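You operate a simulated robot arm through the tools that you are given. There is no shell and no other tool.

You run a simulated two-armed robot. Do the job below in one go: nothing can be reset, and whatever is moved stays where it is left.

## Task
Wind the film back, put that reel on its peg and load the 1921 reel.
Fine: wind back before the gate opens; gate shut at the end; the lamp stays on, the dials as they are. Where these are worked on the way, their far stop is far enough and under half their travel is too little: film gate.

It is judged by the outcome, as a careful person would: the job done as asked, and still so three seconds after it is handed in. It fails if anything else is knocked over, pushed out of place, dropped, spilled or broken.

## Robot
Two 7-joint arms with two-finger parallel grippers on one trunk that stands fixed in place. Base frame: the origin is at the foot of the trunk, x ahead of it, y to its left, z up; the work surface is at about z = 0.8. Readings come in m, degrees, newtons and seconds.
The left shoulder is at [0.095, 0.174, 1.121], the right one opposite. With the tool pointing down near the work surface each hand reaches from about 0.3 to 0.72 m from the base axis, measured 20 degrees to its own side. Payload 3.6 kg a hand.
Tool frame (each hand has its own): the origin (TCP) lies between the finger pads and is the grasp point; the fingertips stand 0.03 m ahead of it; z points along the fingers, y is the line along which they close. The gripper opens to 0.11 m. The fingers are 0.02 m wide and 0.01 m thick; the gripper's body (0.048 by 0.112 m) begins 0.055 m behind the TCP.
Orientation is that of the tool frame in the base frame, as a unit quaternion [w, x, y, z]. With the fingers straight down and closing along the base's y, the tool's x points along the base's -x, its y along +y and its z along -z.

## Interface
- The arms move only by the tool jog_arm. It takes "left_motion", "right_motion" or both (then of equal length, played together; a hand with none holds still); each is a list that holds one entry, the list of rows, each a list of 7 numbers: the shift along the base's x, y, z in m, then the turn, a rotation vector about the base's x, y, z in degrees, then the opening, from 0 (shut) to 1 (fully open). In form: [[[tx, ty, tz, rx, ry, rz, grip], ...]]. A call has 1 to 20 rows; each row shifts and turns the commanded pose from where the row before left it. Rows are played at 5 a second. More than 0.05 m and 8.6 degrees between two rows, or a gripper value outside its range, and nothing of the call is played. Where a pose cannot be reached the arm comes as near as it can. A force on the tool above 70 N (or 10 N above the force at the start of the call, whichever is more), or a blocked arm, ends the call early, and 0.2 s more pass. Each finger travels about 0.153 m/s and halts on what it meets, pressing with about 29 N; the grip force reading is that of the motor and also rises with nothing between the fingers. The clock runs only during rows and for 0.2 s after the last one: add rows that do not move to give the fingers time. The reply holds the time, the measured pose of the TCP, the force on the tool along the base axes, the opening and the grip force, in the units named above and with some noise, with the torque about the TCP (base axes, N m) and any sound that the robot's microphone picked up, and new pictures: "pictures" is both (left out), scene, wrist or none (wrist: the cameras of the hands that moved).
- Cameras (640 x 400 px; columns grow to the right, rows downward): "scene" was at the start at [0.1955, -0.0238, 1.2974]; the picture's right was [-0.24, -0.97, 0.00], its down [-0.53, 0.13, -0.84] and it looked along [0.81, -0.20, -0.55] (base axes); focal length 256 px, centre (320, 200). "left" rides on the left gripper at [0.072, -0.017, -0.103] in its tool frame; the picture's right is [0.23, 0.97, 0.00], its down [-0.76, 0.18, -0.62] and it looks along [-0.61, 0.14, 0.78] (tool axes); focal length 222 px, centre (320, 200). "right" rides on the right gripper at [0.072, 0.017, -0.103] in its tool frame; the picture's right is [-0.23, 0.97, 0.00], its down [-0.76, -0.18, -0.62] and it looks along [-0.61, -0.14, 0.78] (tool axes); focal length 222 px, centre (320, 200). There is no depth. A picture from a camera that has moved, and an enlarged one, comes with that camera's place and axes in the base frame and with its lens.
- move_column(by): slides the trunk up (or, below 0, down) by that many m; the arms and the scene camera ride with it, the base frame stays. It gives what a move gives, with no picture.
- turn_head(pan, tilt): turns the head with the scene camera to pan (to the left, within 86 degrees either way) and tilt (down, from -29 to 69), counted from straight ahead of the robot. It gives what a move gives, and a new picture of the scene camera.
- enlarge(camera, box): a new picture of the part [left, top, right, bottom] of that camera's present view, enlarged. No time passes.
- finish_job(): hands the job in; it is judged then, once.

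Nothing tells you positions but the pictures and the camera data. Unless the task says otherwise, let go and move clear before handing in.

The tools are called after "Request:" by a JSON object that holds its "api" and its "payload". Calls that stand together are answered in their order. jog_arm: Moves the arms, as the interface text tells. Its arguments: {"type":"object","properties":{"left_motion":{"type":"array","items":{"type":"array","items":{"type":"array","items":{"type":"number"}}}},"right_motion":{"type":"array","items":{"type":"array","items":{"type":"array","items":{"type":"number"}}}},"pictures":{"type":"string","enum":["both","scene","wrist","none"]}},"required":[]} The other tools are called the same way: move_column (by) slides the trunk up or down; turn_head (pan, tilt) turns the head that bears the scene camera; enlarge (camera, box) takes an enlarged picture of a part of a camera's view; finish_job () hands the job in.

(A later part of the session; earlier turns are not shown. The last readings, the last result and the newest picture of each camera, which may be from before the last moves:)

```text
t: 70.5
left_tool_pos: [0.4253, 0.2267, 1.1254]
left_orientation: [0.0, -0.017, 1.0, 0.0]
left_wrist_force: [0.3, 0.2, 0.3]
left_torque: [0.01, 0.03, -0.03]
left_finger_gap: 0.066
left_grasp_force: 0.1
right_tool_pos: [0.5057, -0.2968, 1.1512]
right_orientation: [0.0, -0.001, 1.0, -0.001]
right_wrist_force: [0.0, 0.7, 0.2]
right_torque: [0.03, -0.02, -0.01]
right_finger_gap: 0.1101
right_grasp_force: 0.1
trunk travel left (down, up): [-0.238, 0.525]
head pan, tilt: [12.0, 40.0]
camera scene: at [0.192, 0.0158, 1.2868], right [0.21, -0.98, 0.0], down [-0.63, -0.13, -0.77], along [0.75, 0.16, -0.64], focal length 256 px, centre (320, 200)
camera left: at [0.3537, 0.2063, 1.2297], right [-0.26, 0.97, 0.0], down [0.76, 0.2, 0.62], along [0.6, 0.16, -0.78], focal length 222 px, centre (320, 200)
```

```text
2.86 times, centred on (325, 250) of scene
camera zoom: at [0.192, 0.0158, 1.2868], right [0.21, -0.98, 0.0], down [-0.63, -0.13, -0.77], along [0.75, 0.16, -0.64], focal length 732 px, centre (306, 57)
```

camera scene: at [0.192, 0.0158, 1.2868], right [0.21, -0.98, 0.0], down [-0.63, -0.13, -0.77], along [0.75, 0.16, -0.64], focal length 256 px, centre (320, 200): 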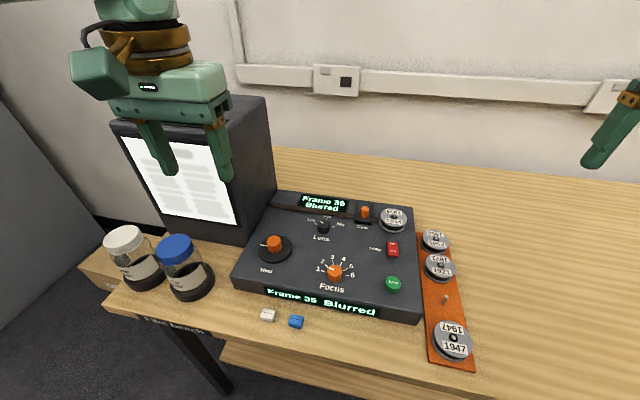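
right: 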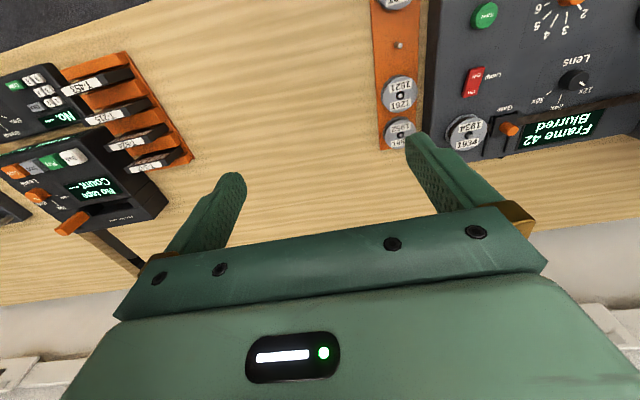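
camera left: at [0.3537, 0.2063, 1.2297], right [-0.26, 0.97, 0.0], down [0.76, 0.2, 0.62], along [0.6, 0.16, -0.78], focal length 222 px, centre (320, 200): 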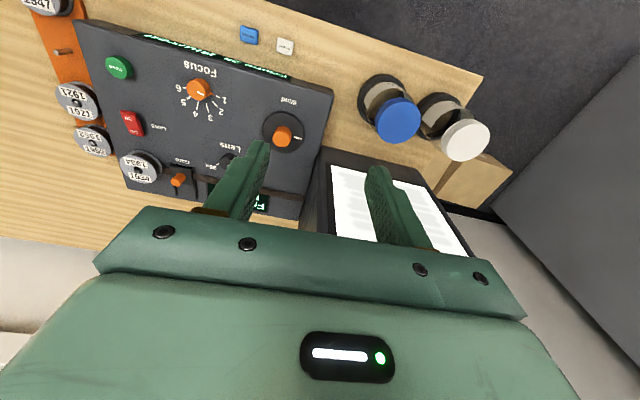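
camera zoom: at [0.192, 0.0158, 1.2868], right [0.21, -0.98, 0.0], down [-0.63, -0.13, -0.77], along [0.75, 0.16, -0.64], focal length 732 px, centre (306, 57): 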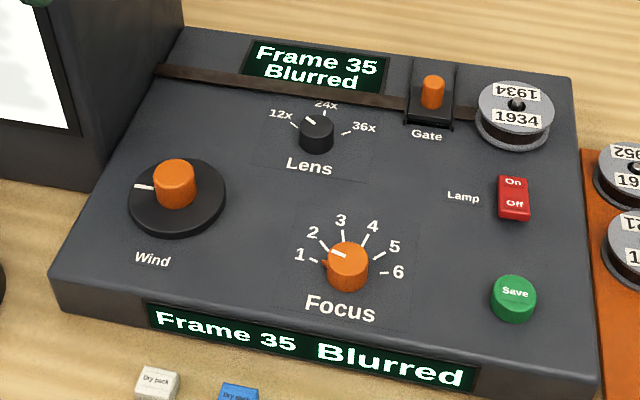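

The pointer sits at its anticlockwise stop with frame 35 showing, and focus, lens and lamp are unchanged. Next is the gate, so I'll bring the right hand above its orange lever and take a close look.

Request:
{"api": "jog_arm", "payload": {"right_motion": [[[0.0173, 0.0379, -0.012, 0, 0, 0, 0.35], [0.0173, 0.0379, -0.012, 0, 0, 0, 0.35], [0.0173, 0.0379, -0.012, 0, 0, 0, 0.35], [0.0173, 0.0379, -0.012, 0, 0, 0, 0.35], [0.0173, 0.0379, -0.012, 0, 0, 0, 0.35], [0.0173, 0.0379, -0.012, 0, 0, 0, 0.35], [0.0173, 0.0379, -0.012, 0, 0, 0, 0.35], [0.0173, 0.0379, -0.012, 0, 0, 0, 0.35], [0, 0, 0, 0, 0, 0, 0.35]]]}}

Request:
{"api": "turn_head", "payload": {"pan": -6, "tilt": 38}}

```text
t: 72.5
left_tool_pos: [0.4267, 0.2254, 1.1251]
left_orientation: [0.0, -0.018, 1.0, 0.001]
left_wrist_force: [0.1, 0.2, 0.0]
left_torque: [0.01, 0.01, 0.0]
left_finger_gap: 0.0657
left_grasp_force: 0.0
right_tool_pos: [0.6349, -0.0024, 1.0525]
right_orientation: [0.0, -0.002, 1.0, -0.001]
right_wrist_force: [0.1, -0.5, -0.4]
right_torque: [-0.03, 0.02, 0.0]
right_finger_gap: 0.0385
right_grasp_force: 0.0
right hand out of reach, approached as far as the arm can: row 8
trunk travel left (down, up): [-0.238, 0.525]
head pan, tilt: [12.0, 40.0]
camera scene: at [0.1924, 0.0151, 1.2868], right [0.21, -0.98, 0.0], down [-0.63, -0.13, -0.77], along [0.75, 0.16, -0.64], focal length 256 px, centre (320, 200)
camera right: at [0.5629, 0.0157, 1.1548], right [0.22, 0.97, 0.0], down [0.76, -0.17, 0.62], along [0.61, -0.14, -0.78], focal length 222 px, centre (320, 200)
```

scene: 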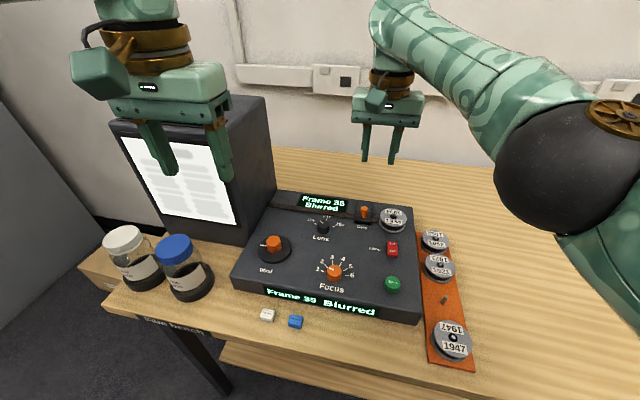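
right: 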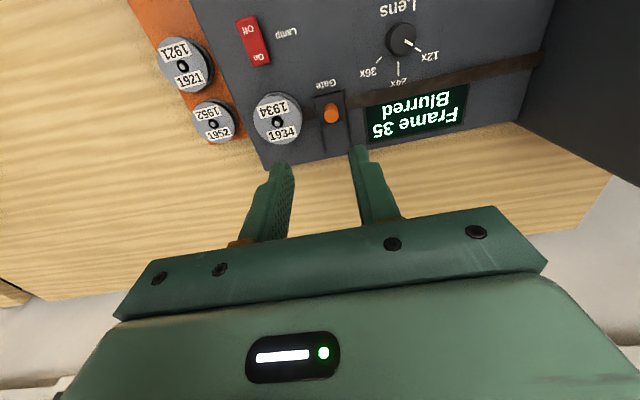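

```text
t: 73.3
left_tool_pos: [0.4256, 0.2264, 1.1256]
left_orientation: [0.001, -0.019, 1.0, -0.001]
left_wrist_force: [0.6, 0.0, 0.6]
left_torque: [0.0, 0.01, 0.03]
left_finger_gap: 0.0659
left_grasp_force: 0.1
right_tool_pos: [0.6342, -0.002, 1.052]
right_orientation: [0.001, -0.001, 1.0, -0.001]
right_wrist_force: [0.2, -0.5, -0.7]
right_torque: [0.0, -0.02, -0.01]
right_finger_gap: 0.0388
right_grasp_force: 0.1
trunk travel left (down, up): [-0.238, 0.525]
head pan, tilt: [-6.0, 38.0]
camera scene: at [0.195, -0.0109, 1.2898], right [-0.1, -0.99, 0.0], down [-0.61, 0.06, -0.79], along [0.78, -0.08, -0.62], focal length 256 px, centre (320, 200)
```

scene: 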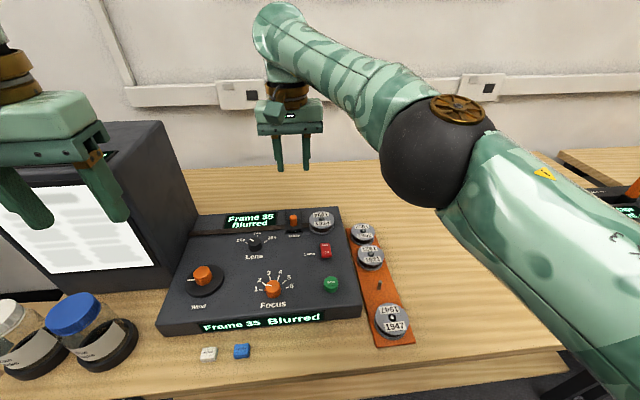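

Request:
{"api": "enlarge", "payload": {"camera": "scene", "box": [220, 190, 380, 290]}}

Request:
{"api": "enlarge", "payload": {"camera": "right", "box": [220, 60, 400, 172]}}

```text
4.00 times, centred on (300, 240) of scene
camera zoom: at [0.195, -0.0109, 1.2898], right [-0.1, -0.99, 0.0], down [-0.61, 0.06, -0.79], along [0.78, -0.08, -0.62], focal length 1024 px, centre (400, 40)
```

zoom: 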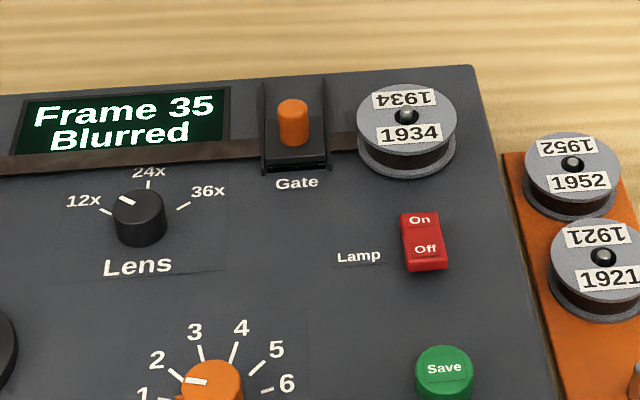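

```text
3.56 times, centred on (310, 116) of right
camera zoom: at [0.5628, 0.0163, 1.1552], right [0.22, 0.97, 0.0], down [0.76, -0.17, 0.62], along [0.61, -0.14, -0.78], focal length 790 px, centre (356, 499)
```

zoom: 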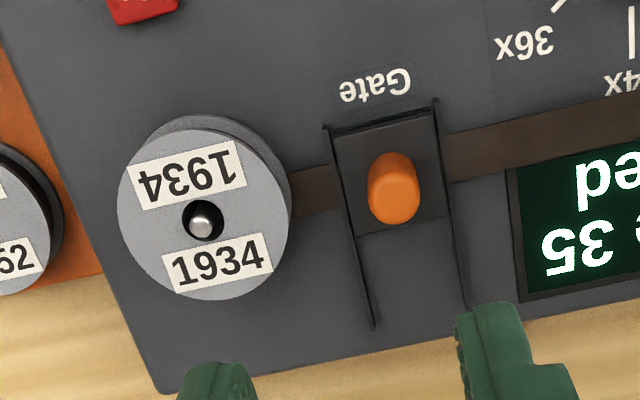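

The gate is a sliding plate with an orange knob at about [0.652, 0.008, 0.886], on rails running away from me; the spindle is near [0.648, -0.060]. I'll descend towards the gate knob, where the arm should reach better.

Request:
{"api": "jog_arm", "payload": {"right_motion": [[[0, 0, -0.03, 0, 0, 0, 0.35], [0, 0, -0.03, 0, 0, 0, 0.35], [0, 0, -0.03, 0, 0, 0, 0.35], [0, 0, -0.01, 0, 0, 0, 0.35], [0, 0, 0, 0, 0, 0, 0.35]]]}}

Request:
{"api": "enlarge", "payload": {"camera": "right", "box": [200, 80, 440, 230]}}

```text
t: 74.5
left_tool_pos: [0.4252, 0.2275, 1.1246]
left_orientation: [0.0, -0.018, 1.0, 0.0]
left_wrist_force: [0.0, 0.0, 0.0]
left_torque: [0.01, -0.03, 0.04]
left_finger_gap: 0.0658
left_grasp_force: 0.1
right_tool_pos: [0.6347, -0.0023, 0.9513]
right_orientation: [0.001, 0.0, 1.0, -0.001]
right_wrist_force: [-0.1, -0.6, -0.2]
right_torque: [0.0, -0.03, 0.02]
right_finger_gap: 0.0385
right_grasp_force: 0.0
trunk travel left (down, up): [-0.238, 0.525]
head pan, tilt: [-6.0, 38.0]
camera scene: at [0.195, -0.0109, 1.2898], right [-0.1, -0.99, 0.0], down [-0.61, 0.06, -0.79], along [0.78, -0.08, -0.62], focal length 256 px, centre (320, 200)
camera right: at [0.5636, 0.0165, 1.0549], right [0.23, 0.97, 0.0], down [0.76, -0.18, 0.62], along [0.61, -0.14, -0.78], focal length 222 px, centre (320, 200)
```

scene: 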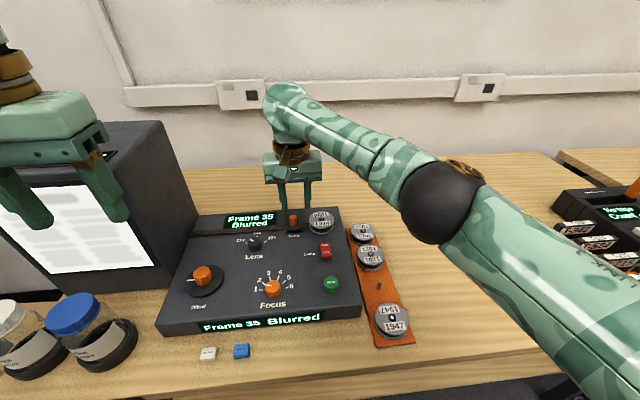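
right: 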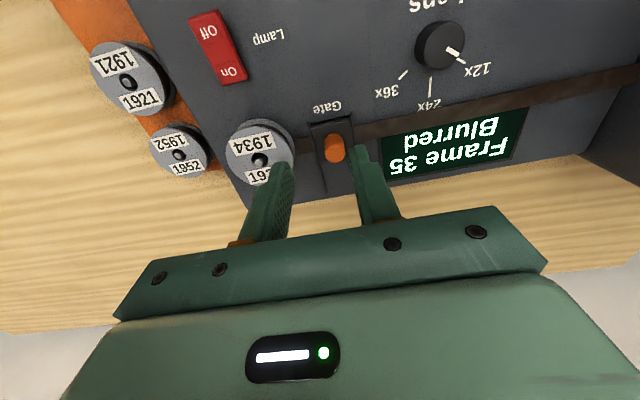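

```text
2.67 times, centred on (320, 155) of right
camera zoom: at [0.5636, 0.0165, 1.0549], right [0.23, 0.97, 0.0], down [0.76, -0.18, 0.62], along [0.61, -0.14, -0.78], focal length 592 px, centre (320, 320)
```

zoom: 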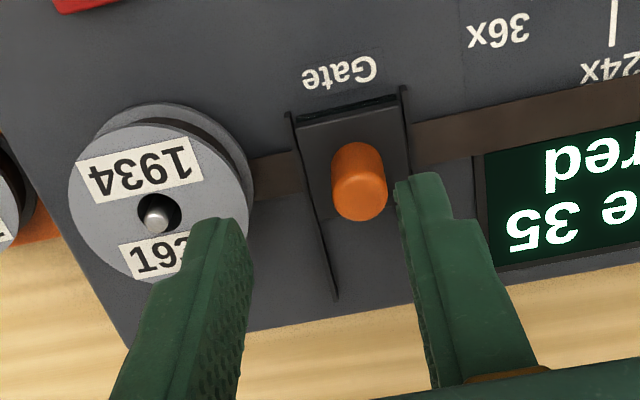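

Request:
{"api": "jog_arm", "payload": {"right_motion": [[[0.0085, 0.0055, 0, 0, 0, 0, 0.35], [0.008, 0.0055, -0.01, 0, 0, 0, 0.35], [0, 0, -0.02, 0, 0, 0, 0.35], [0, 0, -0.015, 0, 0, 0, 0.35], [0, 0, 0, 0, 0, 0, 0.35]]]}}

Request:
{"api": "enlarge", "payload": {"camera": "right", "box": [200, 80, 440, 230]}}

Request:
{"api": "enlarge", "payload": {"camera": "scene", "box": [220, 190, 380, 290]}}

```text
t: 75.7
left_tool_pos: [0.4267, 0.2276, 1.1262]
left_orientation: [0.0, -0.019, 1.0, 0.0]
left_wrist_force: [-0.5, 0.4, 0.3]
left_torque: [0.04, 0.0, -0.02]
left_finger_gap: 0.0658
left_grasp_force: 0.0
right_tool_pos: [0.6456, 0.0036, 0.9126]
right_orientation: [0.001, -0.001, 1.0, -0.001]
right_wrist_force: [0.7, 0.5, 0.3]
right_torque: [0.0, -0.02, 0.01]
right_finger_gap: 0.0384
right_grasp_force: 0.0
right hand out of reach, approached as far as the arm can: row 2
trunk travel left (down, up): [-0.238, 0.525]
head pan, tilt: [-6.0, 38.0]
camera scene: at [0.195, -0.0109, 1.2898], right [-0.1, -0.99, 0.0], down [-0.61, 0.06, -0.79], along [0.78, -0.08, -0.62], focal length 256 px, centre (320, 200)
camera right: at [0.5739, 0.0217, 1.0154], right [0.22, 0.97, 0.0], down [0.76, -0.17, 0.62], along [0.61, -0.14, -0.78], focal length 222 px, centre (320, 200)
```

scene: 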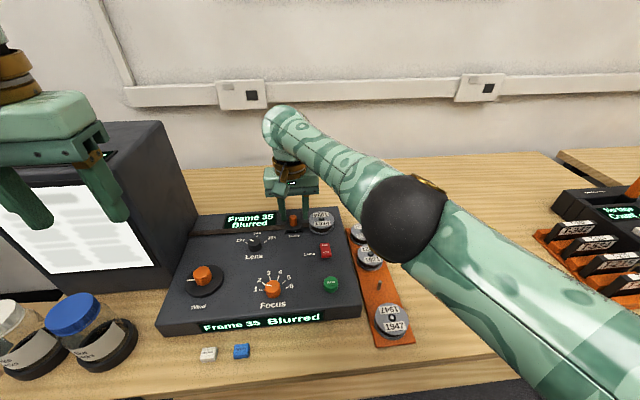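
right: 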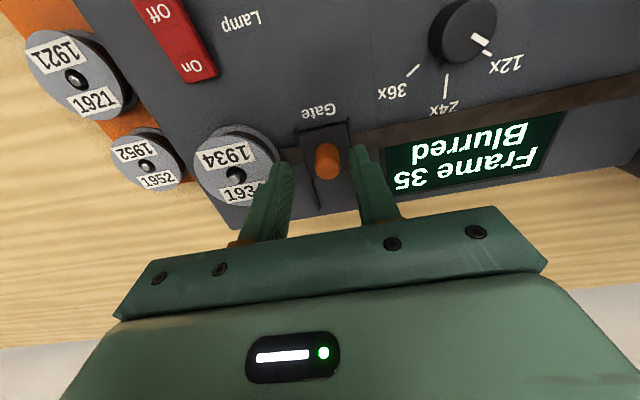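

```text
2.67 times, centred on (320, 155) of right
camera zoom: at [0.5739, 0.0217, 1.0154], right [0.22, 0.97, 0.0], down [0.76, -0.17, 0.62], along [0.61, -0.14, -0.78], focal length 592 px, centre (320, 320)
```

zoom: 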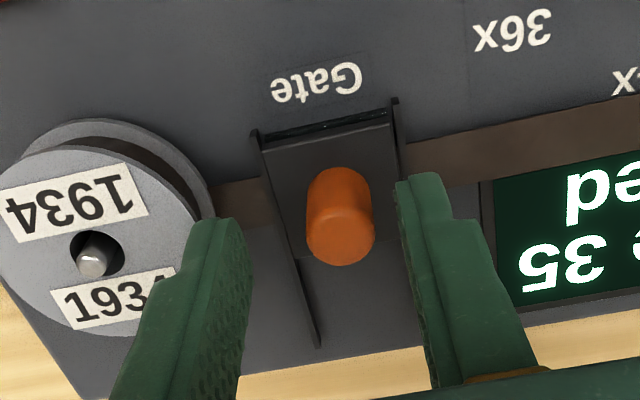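

```text
4.00 times, centred on (300, 240) of scene
camera zoom: at [0.195, -0.0109, 1.2898], right [-0.1, -0.99, 0.0], down [-0.61, 0.06, -0.79], along [0.78, -0.08, -0.62], focal length 1024 px, centre (400, 40)
```

zoom: 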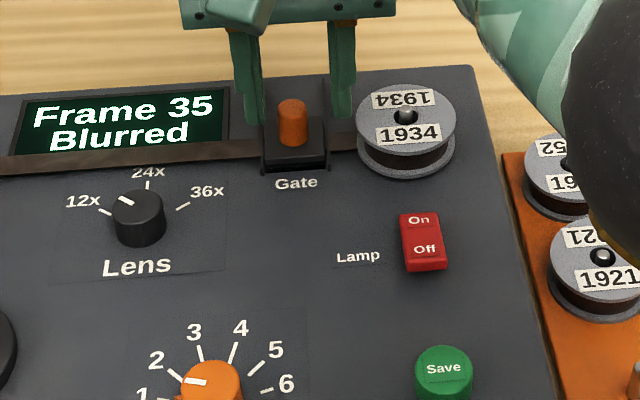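

The gate knob is just beyond reach with the tool vertical. Tilting the fingers forward about 30° gains enough reach, so I'll back up, tilt and re-check.

Request:
{"api": "jog_arm", "payload": {"right_motion": [[[0, 0, 0.03, 0, 0, 0, 0.35], [-0.013, 0.0027, 0.03, 0, 0, 0, 0.35], [-0.013, 0.0027, 0, 0, -6, 0, 0.35], [0, 0, 0, 0, -6, 0, 0.35], [0, 0, 0, 0, -6, 0, 0.35], [0, 0, 0, 0, -6, 0, 0.35], [0, 0, 0, 0, -6, 0, 0.35], [0, 0, 0, 0, 0, 0, 0.35]]]}}

Request:
{"api": "enlarge", "payload": {"camera": "scene", "box": [220, 190, 380, 290]}}

```text
t: 77.5
left_tool_pos: [0.426, 0.2257, 1.1265]
left_orientation: [0.0, -0.019, 1.0, 0.0]
left_wrist_force: [-0.8, 0.1, -0.8]
left_torque: [-0.03, 0.0, -0.01]
left_finger_gap: 0.0657
left_grasp_force: 0.1
right_tool_pos: [0.6206, 0.0089, 0.9726]
right_orientation: [0.26, -0.002, 0.966, 0.0]
right_wrist_force: [-0.3, -0.1, -0.5]
right_torque: [0.02, -0.04, -0.02]
right_finger_gap: 0.0388
right_grasp_force: 0.0
trunk travel left (down, up): [-0.238, 0.525]
head pan, tilt: [-6.0, 38.0]
camera scene: at [0.195, -0.0108, 1.2898], right [-0.1, -0.99, 0.0], down [-0.61, 0.06, -0.79], along [0.78, -0.08, -0.62], focal length 256 px, centre (320, 200)
camera right: at [0.5059, 0.0269, 1.0255], right [0.2, 0.97, 0.11], down [0.35, -0.18, 0.92], along [0.92, -0.14, -0.37], focal length 222 px, centre (320, 200)
```

scene: 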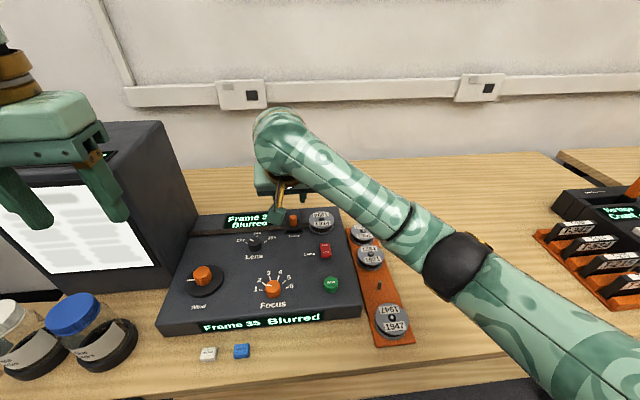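
right: 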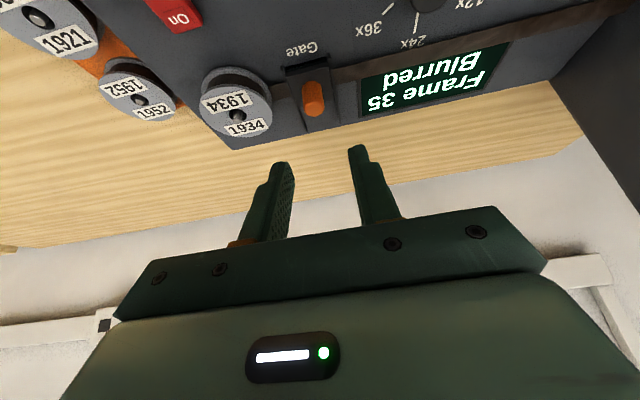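

```text
4.00 times, centred on (300, 240) of scene
camera zoom: at [0.195, -0.0108, 1.2898], right [-0.1, -0.99, 0.0], down [-0.61, 0.06, -0.79], along [0.78, -0.08, -0.62], focal length 1024 px, centre (400, 40)
```

zoom: 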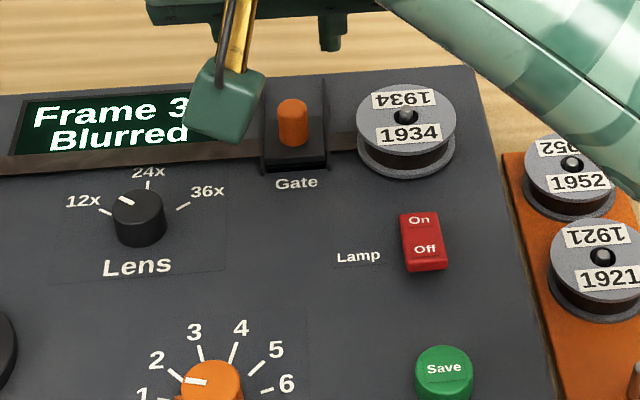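

Request:
{"api": "jog_arm", "payload": {"right_motion": [[[0.009, 0, -0.02, 0, 0, 0, 0.35], [0.0094, 0, -0.02, 0, 0, 0, 0.35], [0, 0, -0.015, 0, 0, 0, 0.35], [0, 0, 0, 0, 0, 0, 0.35]]]}}

Request:
{"api": "enlarge", "payload": {"camera": "right", "box": [200, 60, 440, 210]}}

Request:
{"api": "enlarge", "payload": {"camera": "scene", "box": [220, 190, 380, 290]}}

```text
t: 78.5
left_tool_pos: [0.4263, 0.2269, 1.1253]
left_orientation: [0.0, -0.018, 1.0, 0.0]
left_wrist_force: [0.0, -0.2, 0.1]
left_torque: [0.0, 0.03, 0.02]
left_finger_gap: 0.0661
left_grasp_force: 0.0
right_tool_pos: [0.6396, 0.0094, 0.9177]
right_orientation: [0.259, -0.001, 0.966, 0.0]
right_wrist_force: [0.6, -0.1, 0.1]
right_torque: [0.0, 0.01, 0.0]
right_finger_gap: 0.0385
right_grasp_force: 0.0
trunk travel left (down, up): [-0.238, 0.525]
head pan, tilt: [-6.0, 38.0]
camera scene: at [0.1949, -0.0109, 1.2898], right [-0.1, -0.99, 0.0], down [-0.61, 0.06, -0.79], along [0.78, -0.08, -0.62], focal length 256 px, centre (320, 200)
camera right: at [0.5246, 0.0274, 0.9704], right [0.2, 0.97, 0.11], down [0.35, -0.18, 0.92], along [0.92, -0.14, -0.37], focal length 222 px, centre (320, 200)
```

scene: 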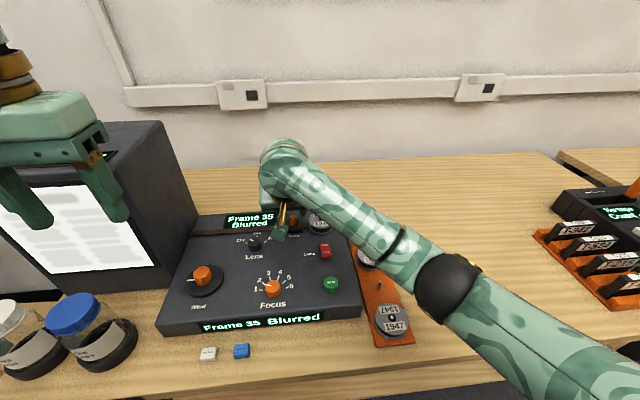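
right: 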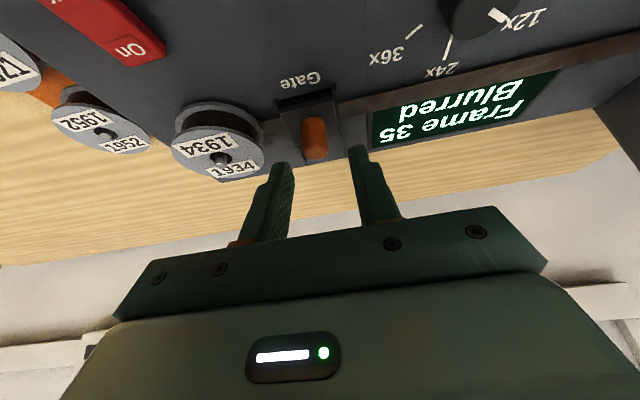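

```text
2.67 times, centred on (320, 135) of right
camera zoom: at [0.5246, 0.0274, 0.9704], right [0.2, 0.97, 0.11], down [0.35, -0.18, 0.92], along [0.92, -0.14, -0.37], focal length 592 px, centre (320, 373)
```

zoom: 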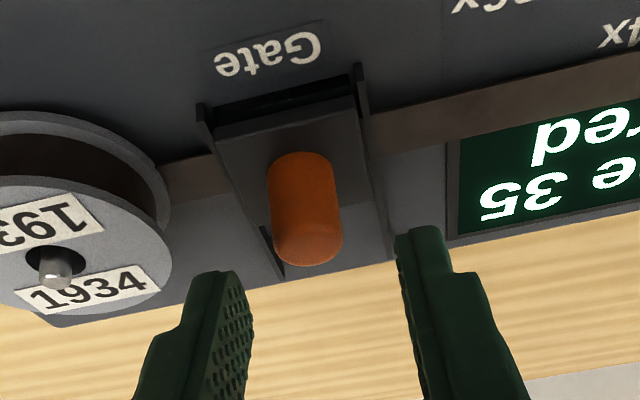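

```text
4.00 times, centred on (300, 240) of scene
camera zoom: at [0.1949, -0.0109, 1.2898], right [-0.1, -0.99, 0.0], down [-0.61, 0.06, -0.79], along [0.78, -0.08, -0.62], focal length 1024 px, centre (400, 40)
```

zoom: 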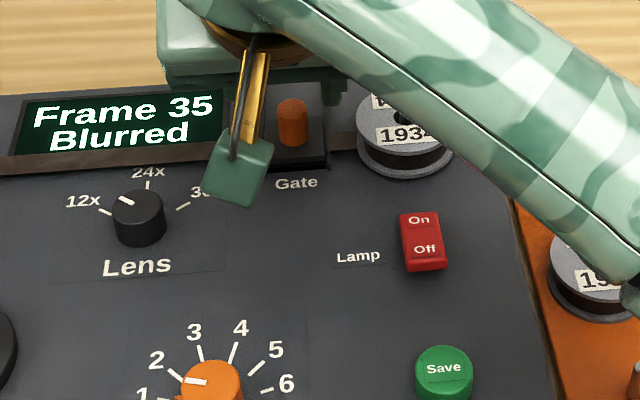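

Request:
{"api": "jog_arm", "payload": {"right_motion": [[[-0.001, 0, -0.008, 0, 0, 0, 0.35], [-0.001, 0, -0.008, 0, 0, 0, 0.35], [0, 0, -0.003, 0, 0, 0, 0.35], [0, 0, 0, 0, 0, 0, 0.35]]], "pictures": "wrist"}}

Request:
{"api": "enlarge", "payload": {"camera": "right", "box": [200, 60, 440, 210]}}

```text
t: 79.5
left_tool_pos: [0.4266, 0.2267, 1.1256]
left_orientation: [-0.001, -0.019, 1.0, 0.0]
left_wrist_force: [-0.1, -1.0, 0.1]
left_torque: [0.0, 0.04, 0.03]
left_finger_gap: 0.0661
left_grasp_force: 0.1
right_tool_pos: [0.6356, 0.0081, 0.8991]
right_orientation: [0.259, -0.001, 0.966, -0.002]
right_wrist_force: [0.1, 0.6, 0.4]
right_torque: [-0.03, -0.01, -0.02]
right_finger_gap: 0.0387
right_grasp_force: 0.0
trunk travel left (down, up): [-0.238, 0.525]
head pan, tilt: [-6.0, 38.0]
camera right: at [0.5228, 0.0269, 0.9516], right [0.2, 0.97, 0.11], down [0.35, -0.17, 0.92], along [0.92, -0.14, -0.37], focal length 222 px, centre (320, 200)
```

right: 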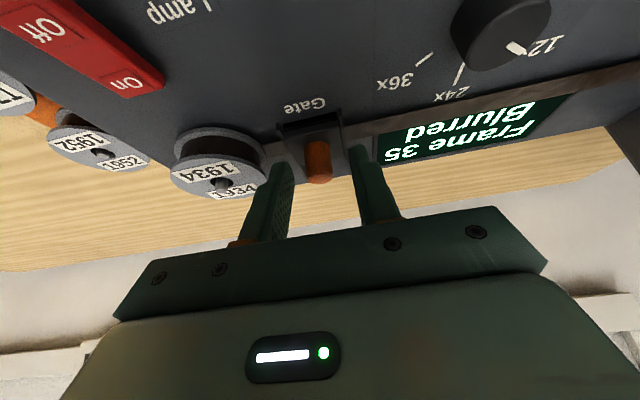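

```text
2.67 times, centred on (320, 135) of right
camera zoom: at [0.5228, 0.0269, 0.9516], right [0.2, 0.97, 0.11], down [0.35, -0.17, 0.92], along [0.92, -0.14, -0.37], focal length 592 px, centre (320, 373)
```

zoom: 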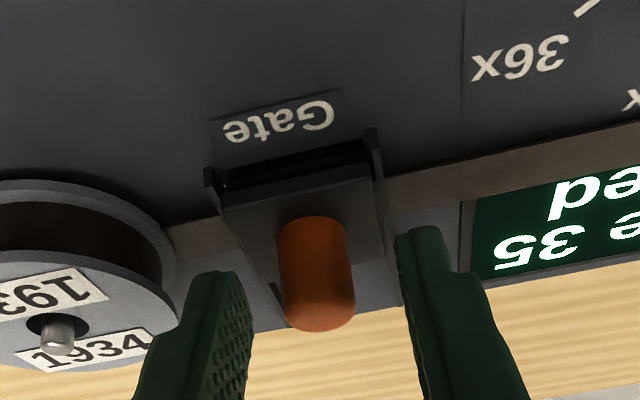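

The gate knob is between the fingers, so I'll close on it gently.

Request:
{"api": "jog_arm", "payload": {"right_motion": [[[0, 0, 0, 0, 0, 0, 0.0], [0, 0, 0, 0, 0, 0, 0.0], [0, 0, 0, 0, 0, 0, 0.0]]], "pictures": "wrist"}}

```text
t: 80.3
left_tool_pos: [0.4265, 0.2273, 1.1264]
left_orientation: [0.0, -0.018, 1.0, 0.0]
left_wrist_force: [1.4, 0.0, 0.2]
left_torque: [-0.02, 0.02, 0.0]
left_finger_gap: 0.0659
left_grasp_force: 0.2
right_tool_pos: [0.6367, 0.0064, 0.8982]
right_orientation: [0.259, 0.0, 0.966, -0.002]
right_wrist_force: [0.0, -3.7, 0.5]
right_torque: [-0.12, -0.03, -0.04]
right_finger_gap: 0.0161
right_grasp_force: 45.0
trunk travel left (down, up): [-0.238, 0.525]
head pan, tilt: [-6.0, 38.0]
camera right: at [0.523, 0.0262, 0.9515], right [0.2, 0.97, 0.11], down [0.35, -0.18, 0.92], along [0.92, -0.14, -0.37], focal length 222 px, centre (320, 200)
```

right: 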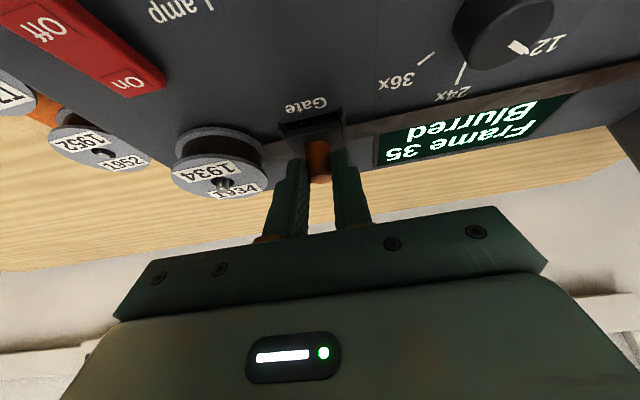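

I have the gate knob (16 mm gap). I'll slide it away from me in small steps and watch the force.

Request:
{"api": "jog_arm", "payload": {"right_motion": [[[0.005, 0, 0, 0, 0, 0, 0.0], [0.005, 0, 0, 0, 0, 0, 0.0], [0.005, 0, 0, 0, 0, 0, 0.0], [0, 0, 0, 0, 0, 0, 0.0]]], "pictures": "both"}}

```text
t: 81.3
left_tool_pos: [0.4246, 0.2257, 1.1263]
left_orientation: [0.0, -0.018, 1.0, 0.0]
left_wrist_force: [0.6, 0.3, -0.6]
left_torque: [0.01, 0.0, 0.01]
left_finger_gap: 0.0659
left_grasp_force: 0.0
right_tool_pos: [0.6512, 0.0072, 0.8975]
right_orientation: [0.259, -0.001, 0.966, -0.002]
right_wrist_force: [-0.6, -7.6, -1.2]
right_torque: [-0.16, 0.06, -0.03]
right_finger_gap: 0.0162
right_grasp_force: 45.2
trunk travel left (down, up): [-0.238, 0.525]
head pan, tilt: [-6.0, 38.0]
camera scene: at [0.195, -0.0117, 1.2898], right [-0.1, -0.99, 0.0], down [-0.61, 0.06, -0.79], along [0.78, -0.08, -0.62], focal length 256 px, centre (320, 200)
camera right: at [0.538, 0.0262, 0.9515], right [0.2, 0.97, 0.11], down [0.35, -0.18, 0.92], along [0.92, -0.14, -0.37], focal length 222 px, centre (320, 200)
```

scene: 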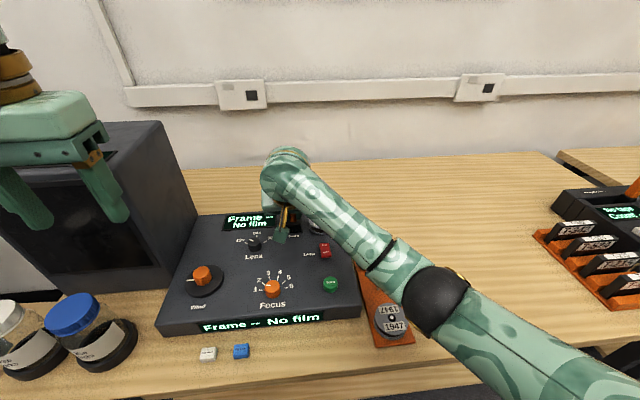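
right: 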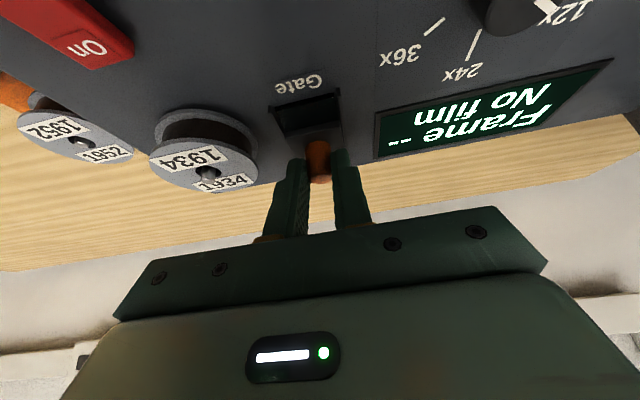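

The gate slides, the display now reads "Frame -- No film" and the film strip is gone from the deck. I'll continue to the far stop.

Request:
{"api": "jog_arm", "payload": {"right_motion": [[[0.005, 0, 0, 0, 0, 0, 0.0], [0.005, 0, 0, 0, 0, 0, 0.0], [0, 0, 0, 0, 0, 0, 0.0]]], "pictures": "wrist"}}

Request:
{"api": "jog_arm", "payload": {"right_motion": [[[0.005, 0, 0, 0, 0, 0, 0.0], [0.005, 0, 0, 0, 0, 0, 0.0], [0, 0, 0, 0, 0, 0, 0.0]]], "pictures": "wrist"}}

```text
t: 82.1
left_tool_pos: [0.4257, 0.2268, 1.1244]
left_orientation: [0.0, -0.018, 1.0, 0.0]
left_wrist_force: [-0.3, -0.2, -0.7]
left_torque: [-0.02, 0.01, 0.01]
left_finger_gap: 0.066
left_grasp_force: 0.0
right_tool_pos: [0.6624, 0.0077, 0.8986]
right_orientation: [0.259, -0.001, 0.966, -0.001]
right_wrist_force: [-0.4, -6.0, -1.1]
right_torque: [-0.18, -0.05, -0.11]
right_finger_gap: 0.0163
right_grasp_force: 45.2
trunk travel left (down, up): [-0.238, 0.525]
head pan, tilt: [-6.0, 38.0]
camera right: at [0.5478, 0.0261, 0.9516], right [0.2, 0.97, 0.11], down [0.35, -0.18, 0.92], along [0.92, -0.14, -0.37], focal length 222 px, centre (320, 200)
```

right: 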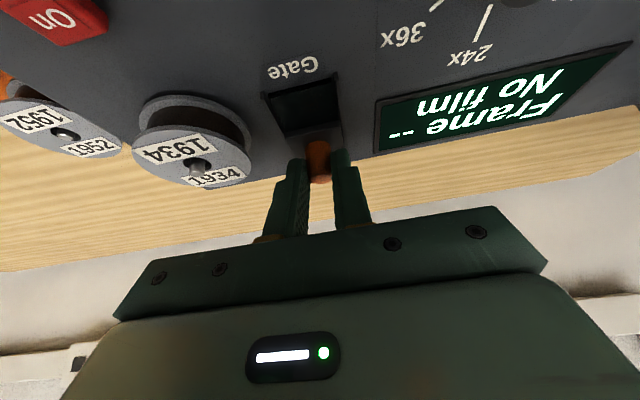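

```text
t: 82.9
left_tool_pos: [0.426, 0.2268, 1.1262]
left_orientation: [0.0, -0.019, 1.0, 0.0]
left_wrist_force: [-0.4, -0.1, -0.3]
left_torque: [0.03, -0.01, 0.03]
left_finger_gap: 0.066
left_grasp_force: 0.0
right_tool_pos: [0.6718, 0.0068, 0.8989]
right_orientation: [0.26, -0.001, 0.966, 0.0]
right_wrist_force: [0.8, -6.8, 0.0]
right_torque: [-0.22, -0.09, -0.1]
right_finger_gap: 0.0161
right_grasp_force: 45.5
trunk travel left (down, up): [-0.238, 0.525]
head pan, tilt: [-6.0, 38.0]
camera right: at [0.5578, 0.0261, 0.9515], right [0.2, 0.97, 0.11], down [0.35, -0.18, 0.92], along [0.92, -0.14, -0.37], focal length 222 px, centre (320, 200)
```

right: 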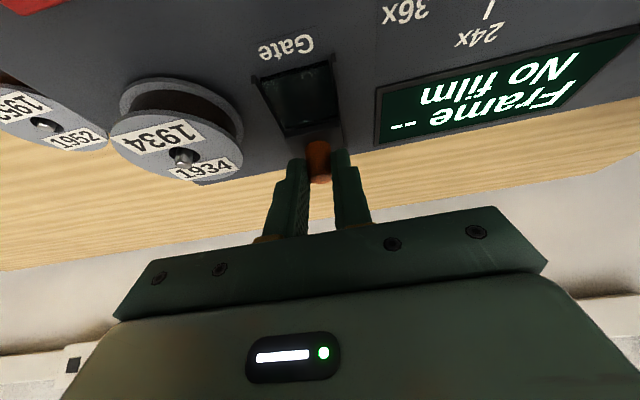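

Request:
{"api": "jog_arm", "payload": {"right_motion": [[[0.004, 0, 0, 0, 0, 0, 0.0], [0.003, 0, 0, 0, 0, 0, 0.0], [0, 0, 0, 0, 0, 0, 0.0]]], "pictures": "wrist"}}

```text
t: 83.7
left_tool_pos: [0.4249, 0.2262, 1.1257]
left_orientation: [0.0, -0.018, 1.0, 0.0]
left_wrist_force: [0.1, 0.0, 0.3]
left_torque: [-0.02, -0.01, -0.01]
left_finger_gap: 0.066
left_grasp_force: 0.1
right_tool_pos: [0.6772, 0.0072, 0.8975]
right_orientation: [0.259, 0.0, 0.966, -0.001]
right_wrist_force: [-8.8, -8.6, -2.7]
right_torque: [-0.16, 0.37, -0.11]
right_finger_gap: 0.0161
right_grasp_force: 45.1
trunk travel left (down, up): [-0.238, 0.525]
head pan, tilt: [-6.0, 38.0]
camera right: at [0.5635, 0.026, 0.9517], right [0.2, 0.97, 0.11], down [0.35, -0.18, 0.92], along [0.92, -0.14, -0.37], focal length 222 px, centre (320, 200)
```

right: 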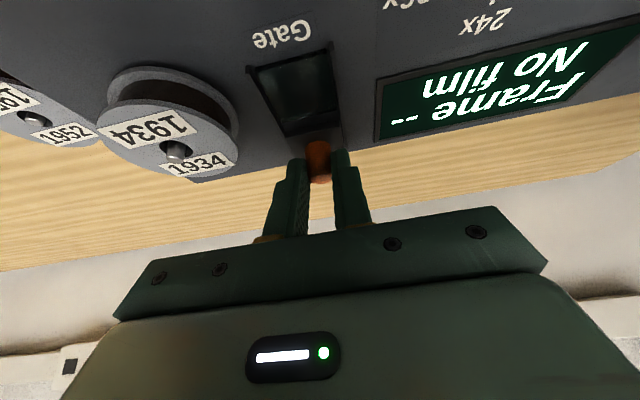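

The gate is at its far stop after about 40 mm of travel. I'll release it, lift straight off and bring the tool back to vertical beside the 1934 reel.

Request:
{"api": "jog_arm", "payload": {"right_motion": [[[0, 0, 0, 0, 0, 0, 0.35], [0, 0, 0, 0, 0, 0, 0.35], [0, 0, 0.02, 0, 0, 0, 0.35], [0, 0, 0.03, 0, 0, 0, 0.35], [0, 0, 0.03, 0, 0, 0, 0.35], [-0.015, -0.01, 0.02, 0, 6, 0, 0.35], [-0.015, -0.015, 0.01, 0, 6, 0, 0.35], [-0.015, -0.015, 0, 0, 6, 0, 0.5], [0, -0.015, 0, 0, 6, 0, 0.7], [0, -0.011, 0, 0, 6, 0, 0.7], [0, 0, 0, 0, 0, 0, 0.7]]]}}

Request:
{"api": "enlarge", "payload": {"camera": "scene", "box": [220, 190, 420, 315]}}

Request:
{"api": "enlarge", "payload": {"camera": "right", "box": [200, 40, 440, 190]}}

```text
t: 86.1
left_tool_pos: [0.4254, 0.2271, 1.1249]
left_orientation: [0.001, -0.018, 1.0, 0.0]
left_wrist_force: [-0.2, 0.1, -0.5]
left_torque: [-0.02, 0.0, -0.01]
left_finger_gap: 0.0659
left_grasp_force: 0.1
right_tool_pos: [0.6416, -0.0546, 1.0062]
right_orientation: [0.0, 0.0, 1.0, -0.001]
right_wrist_force: [0.3, -0.4, -0.7]
right_torque: [0.01, 0.0, 0.0]
right_finger_gap: 0.0771
right_grasp_force: 0.1
right hand out of reach, approached as far as the arm can: row 9
trunk travel left (down, up): [-0.238, 0.525]
head pan, tilt: [-6.0, 38.0]
camera scene: at [0.195, -0.0108, 1.2898], right [-0.1, -0.99, 0.0], down [-0.61, 0.06, -0.79], along [0.78, -0.08, -0.62], focal length 256 px, centre (320, 200)
camera right: at [0.5698, -0.0361, 1.1096], right [0.22, 0.97, 0.0], down [0.76, -0.17, 0.62], along [0.61, -0.14, -0.78], focal length 222 px, centre (320, 200)
```

scene: 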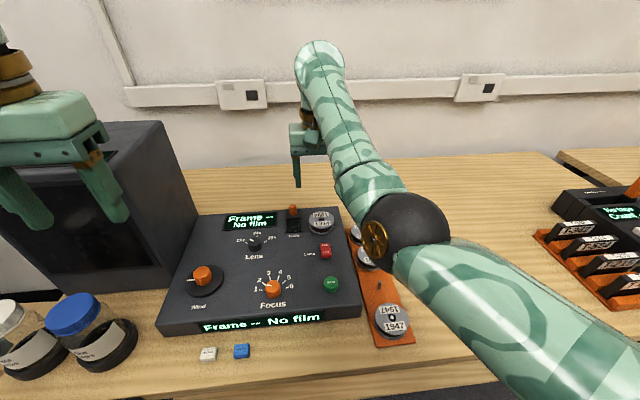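
right: 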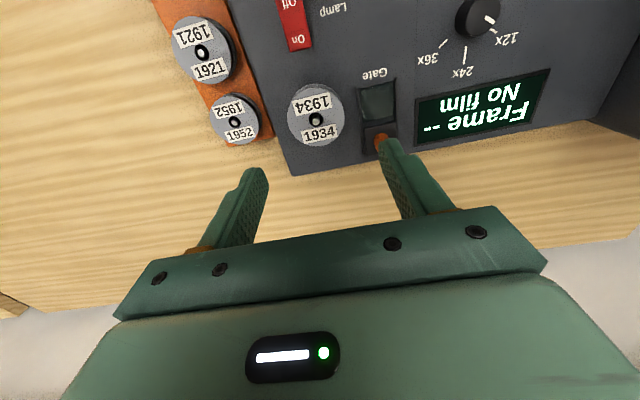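

```text
3.20 times, centred on (320, 252) of scene
camera zoom: at [0.195, -0.0108, 1.2898], right [-0.1, -0.99, 0.0], down [-0.61, 0.06, -0.79], along [0.78, -0.08, -0.62], focal length 820 px, centre (320, 32)
```

zoom: 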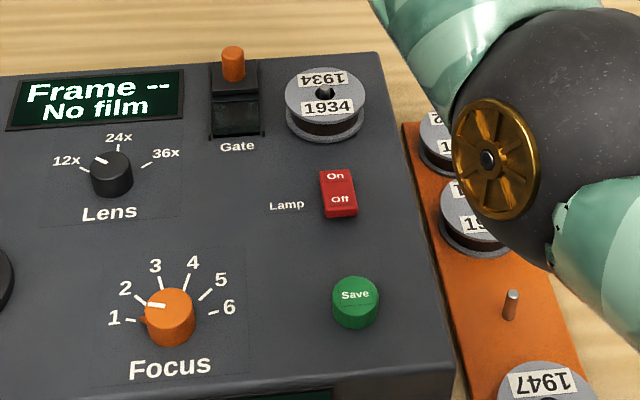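

```text
2.67 times, centred on (320, 115) of right
camera zoom: at [0.5698, -0.0361, 1.1096], right [0.22, 0.97, 0.0], down [0.76, -0.17, 0.62], along [0.61, -0.14, -0.78], focal length 592 px, centre (320, 427)
```

zoom: 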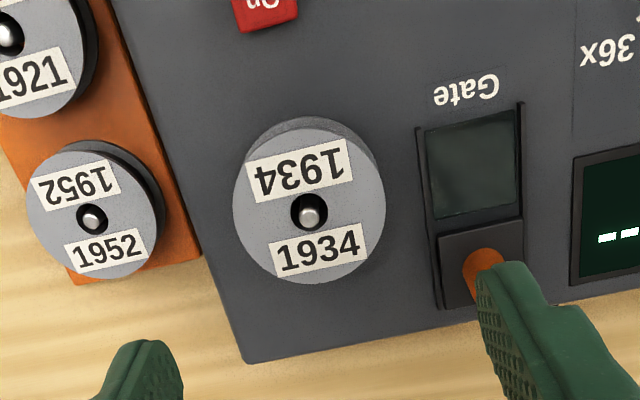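

The gate is open and the lamp is still on. The 1934 reel's spindle is at about [0.648, -0.058]. I'll turn the wrist so the fingers close along x, clear of the gate rails, and come down above the reel.

Request:
{"api": "jog_arm", "payload": {"right_motion": [[[0, 0, -0.01, 0, 0, 8, 0.75], [0, 0, -0.01, 0, 0, 8, 0.75], [0, 0, -0.01, 0, 0, 8, 0.75], [0, 0, -0.01, 0, 0, 8, 0.75], [0, 0, -0.01, 0, 0, 8, 0.75], [0.003, -0.0015, -0.006, 0, 0, 8, 0.75], [0.0034, -0.002, 0, 0, 0, 8, 0.75], [0, 0, 0, 0, 0, 8, 0.75], [0, 0, 0, 0, 0, 8, 0.75], [0, 0, 0, 0, 0, 8, 0.75], [0, 0, 0, 0, 0, 0, 0.75]]]}}

Request:
{"api": "enlarge", "payload": {"camera": "right", "box": [180, 50, 460, 225]}}

Request:
{"api": "enlarge", "payload": {"camera": "scene", "box": [220, 190, 420, 315]}}

```text
t: 88.5
left_tool_pos: [0.4258, 0.2267, 1.1257]
left_orientation: [0.0, -0.018, 1.0, 0.001]
left_wrist_force: [0.1, -0.8, -0.5]
left_torque: [-0.02, 0.0, -0.02]
left_finger_gap: 0.0659
left_grasp_force: 0.0
right_tool_pos: [0.6479, -0.0577, 0.9504]
right_orientation: [0.001, -0.644, 0.765, 0.001]
right_wrist_force: [-1.1, -0.2, -0.8]
right_torque: [0.01, -0.02, -0.02]
right_finger_gap: 0.0825
right_grasp_force: 0.0
trunk travel left (down, up): [-0.238, 0.525]
head pan, tilt: [-6.0, 38.0]
camera scene: at [0.195, -0.0109, 1.2898], right [-0.1, -0.99, 0.0], down [-0.61, 0.06, -0.79], along [0.78, -0.08, -0.62], focal length 256 px, centre (320, 200)
camera right: at [0.619, -0.1259, 1.0537], right [-0.92, 0.39, 0.0], down [0.3, 0.72, 0.62], along [0.24, 0.57, -0.78], focal length 222 px, centre (320, 200)
```

scene: 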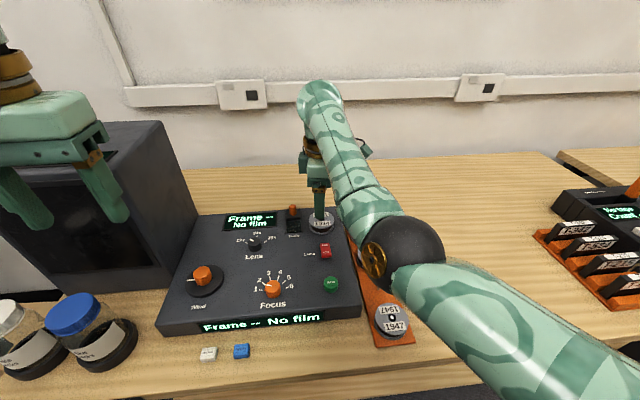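
right: 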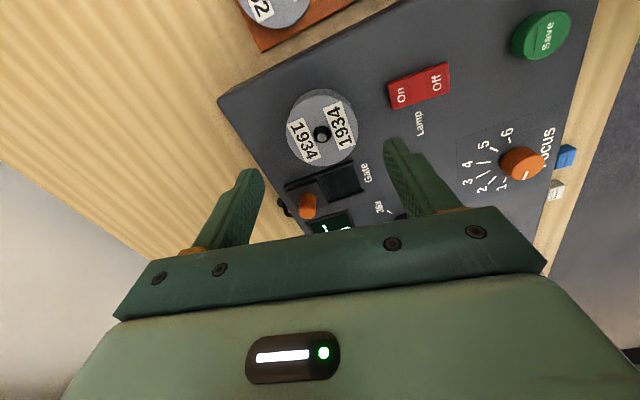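

```text
2.29 times, centred on (320, 138) of right
camera zoom: at [0.619, -0.1259, 1.0537], right [-0.92, 0.39, 0.0], down [0.3, 0.72, 0.62], along [0.24, 0.57, -0.78], focal length 508 px, centre (320, 343)
```

zoom: 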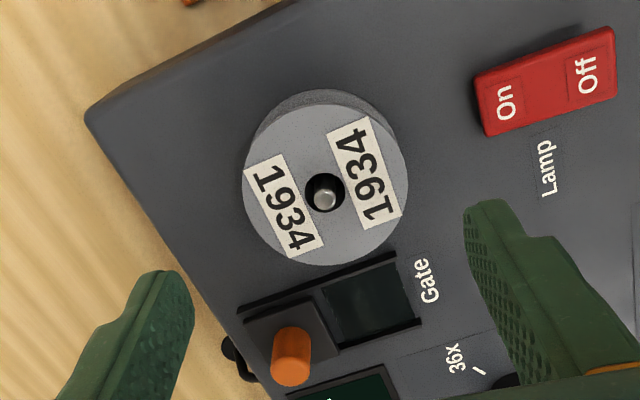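

```text
3.20 times, centred on (320, 252) of scene
camera zoom: at [0.195, -0.0109, 1.2898], right [-0.1, -0.99, 0.0], down [-0.61, 0.06, -0.79], along [0.78, -0.08, -0.62], focal length 820 px, centre (320, 32)
```

zoom: 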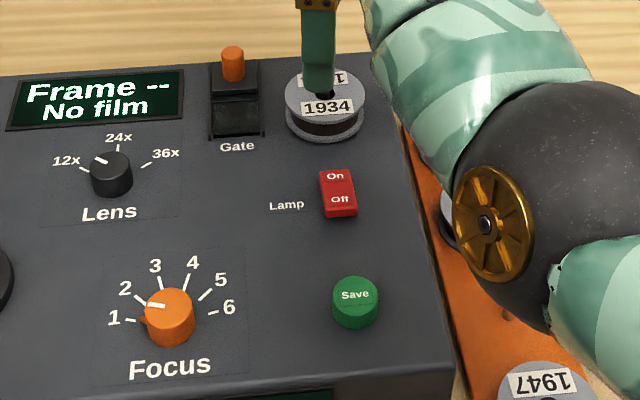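

The hand is centred over the 1934 reel with the fingers front and back of it. I'll descend until the tips are just above the panel.

Request:
{"api": "jog_arm", "payload": {"right_motion": [[[-0.0005, 0, -0.02, 0, 0, 0, 0.75], [0, 0, -0.02, 0, 0, 0, 0.75], [0, 0, -0.015, 0, 0, 0, 0.75], [0, 0, -0.008, 0, 0, 0, 0.75], [0, 0, 0, 0, 0, 0, 0.75]]]}}

Request:
{"api": "enlarge", "payload": {"camera": "right", "box": [180, 70, 460, 245]}}

Request:
{"api": "enlarge", "payload": {"camera": "scene", "box": [220, 190, 420, 315]}}

```text
t: 89.7
left_tool_pos: [0.4256, 0.2286, 1.1264]
left_orientation: [0.001, -0.018, 1.0, 0.0]
left_wrist_force: [0.6, -0.2, -0.4]
left_torque: [0.03, 0.01, -0.02]
left_finger_gap: 0.0661
left_grasp_force: 0.0
right_tool_pos: [0.6477, -0.0581, 0.8872]
right_orientation: [0.001, -0.644, 0.765, 0.0]
right_wrist_force: [0.3, 1.1, 0.4]
right_torque: [0.0, 0.01, 0.0]
right_finger_gap: 0.0824
right_grasp_force: 0.1
trunk travel left (down, up): [-0.238, 0.525]
head pan, tilt: [-6.0, 38.0]
camera scene: at [0.1949, -0.0108, 1.2898], right [-0.1, -0.99, 0.0], down [-0.61, 0.06, -0.79], along [0.78, -0.08, -0.62], focal length 256 px, centre (320, 200)
camera right: at [0.618, -0.1255, 0.9904], right [-0.92, 0.39, 0.0], down [0.31, 0.72, 0.62], along [0.24, 0.57, -0.78], focal length 222 px, centre (320, 200)
```

scene: 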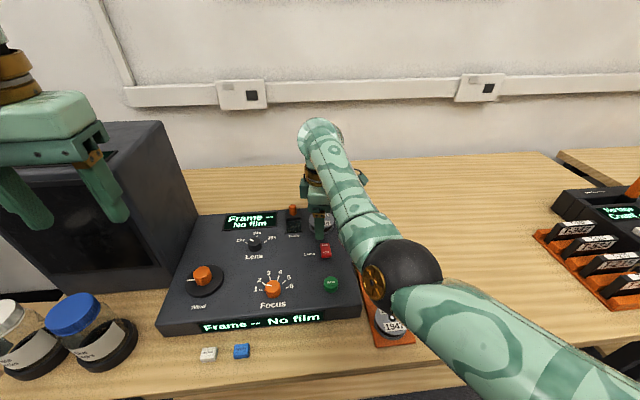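
right: 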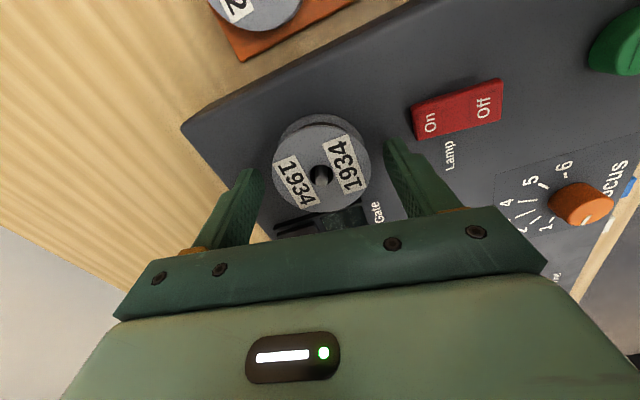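

```text
2.29 times, centred on (320, 158) of right
camera zoom: at [0.618, -0.1255, 0.9904], right [-0.92, 0.39, 0.0], down [0.31, 0.72, 0.62], along [0.24, 0.57, -0.78], focal length 508 px, centre (320, 297)
```

zoom: 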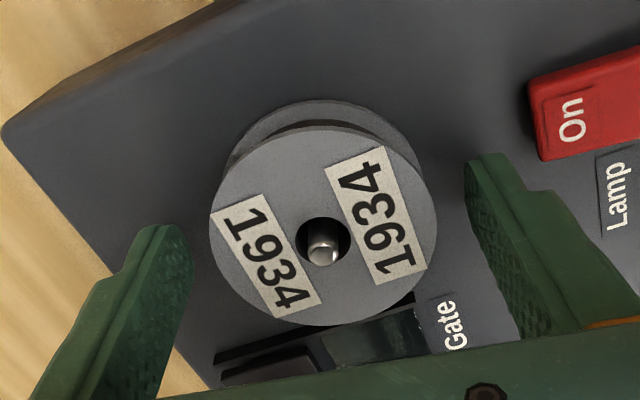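

```text
3.20 times, centred on (320, 252) of scene
camera zoom: at [0.1949, -0.0108, 1.2898], right [-0.1, -0.99, 0.0], down [-0.61, 0.06, -0.79], along [0.78, -0.08, -0.62], focal length 820 px, centre (320, 32)
```

zoom: 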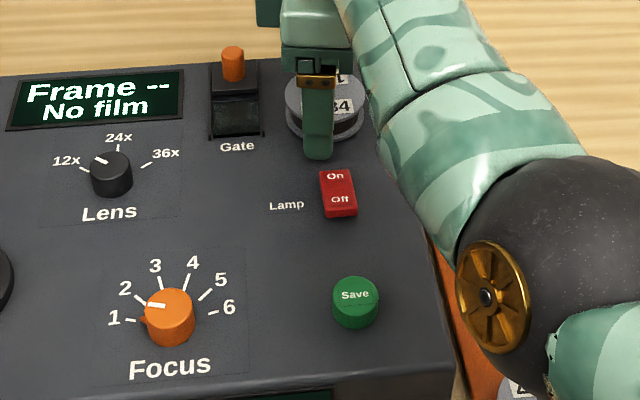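

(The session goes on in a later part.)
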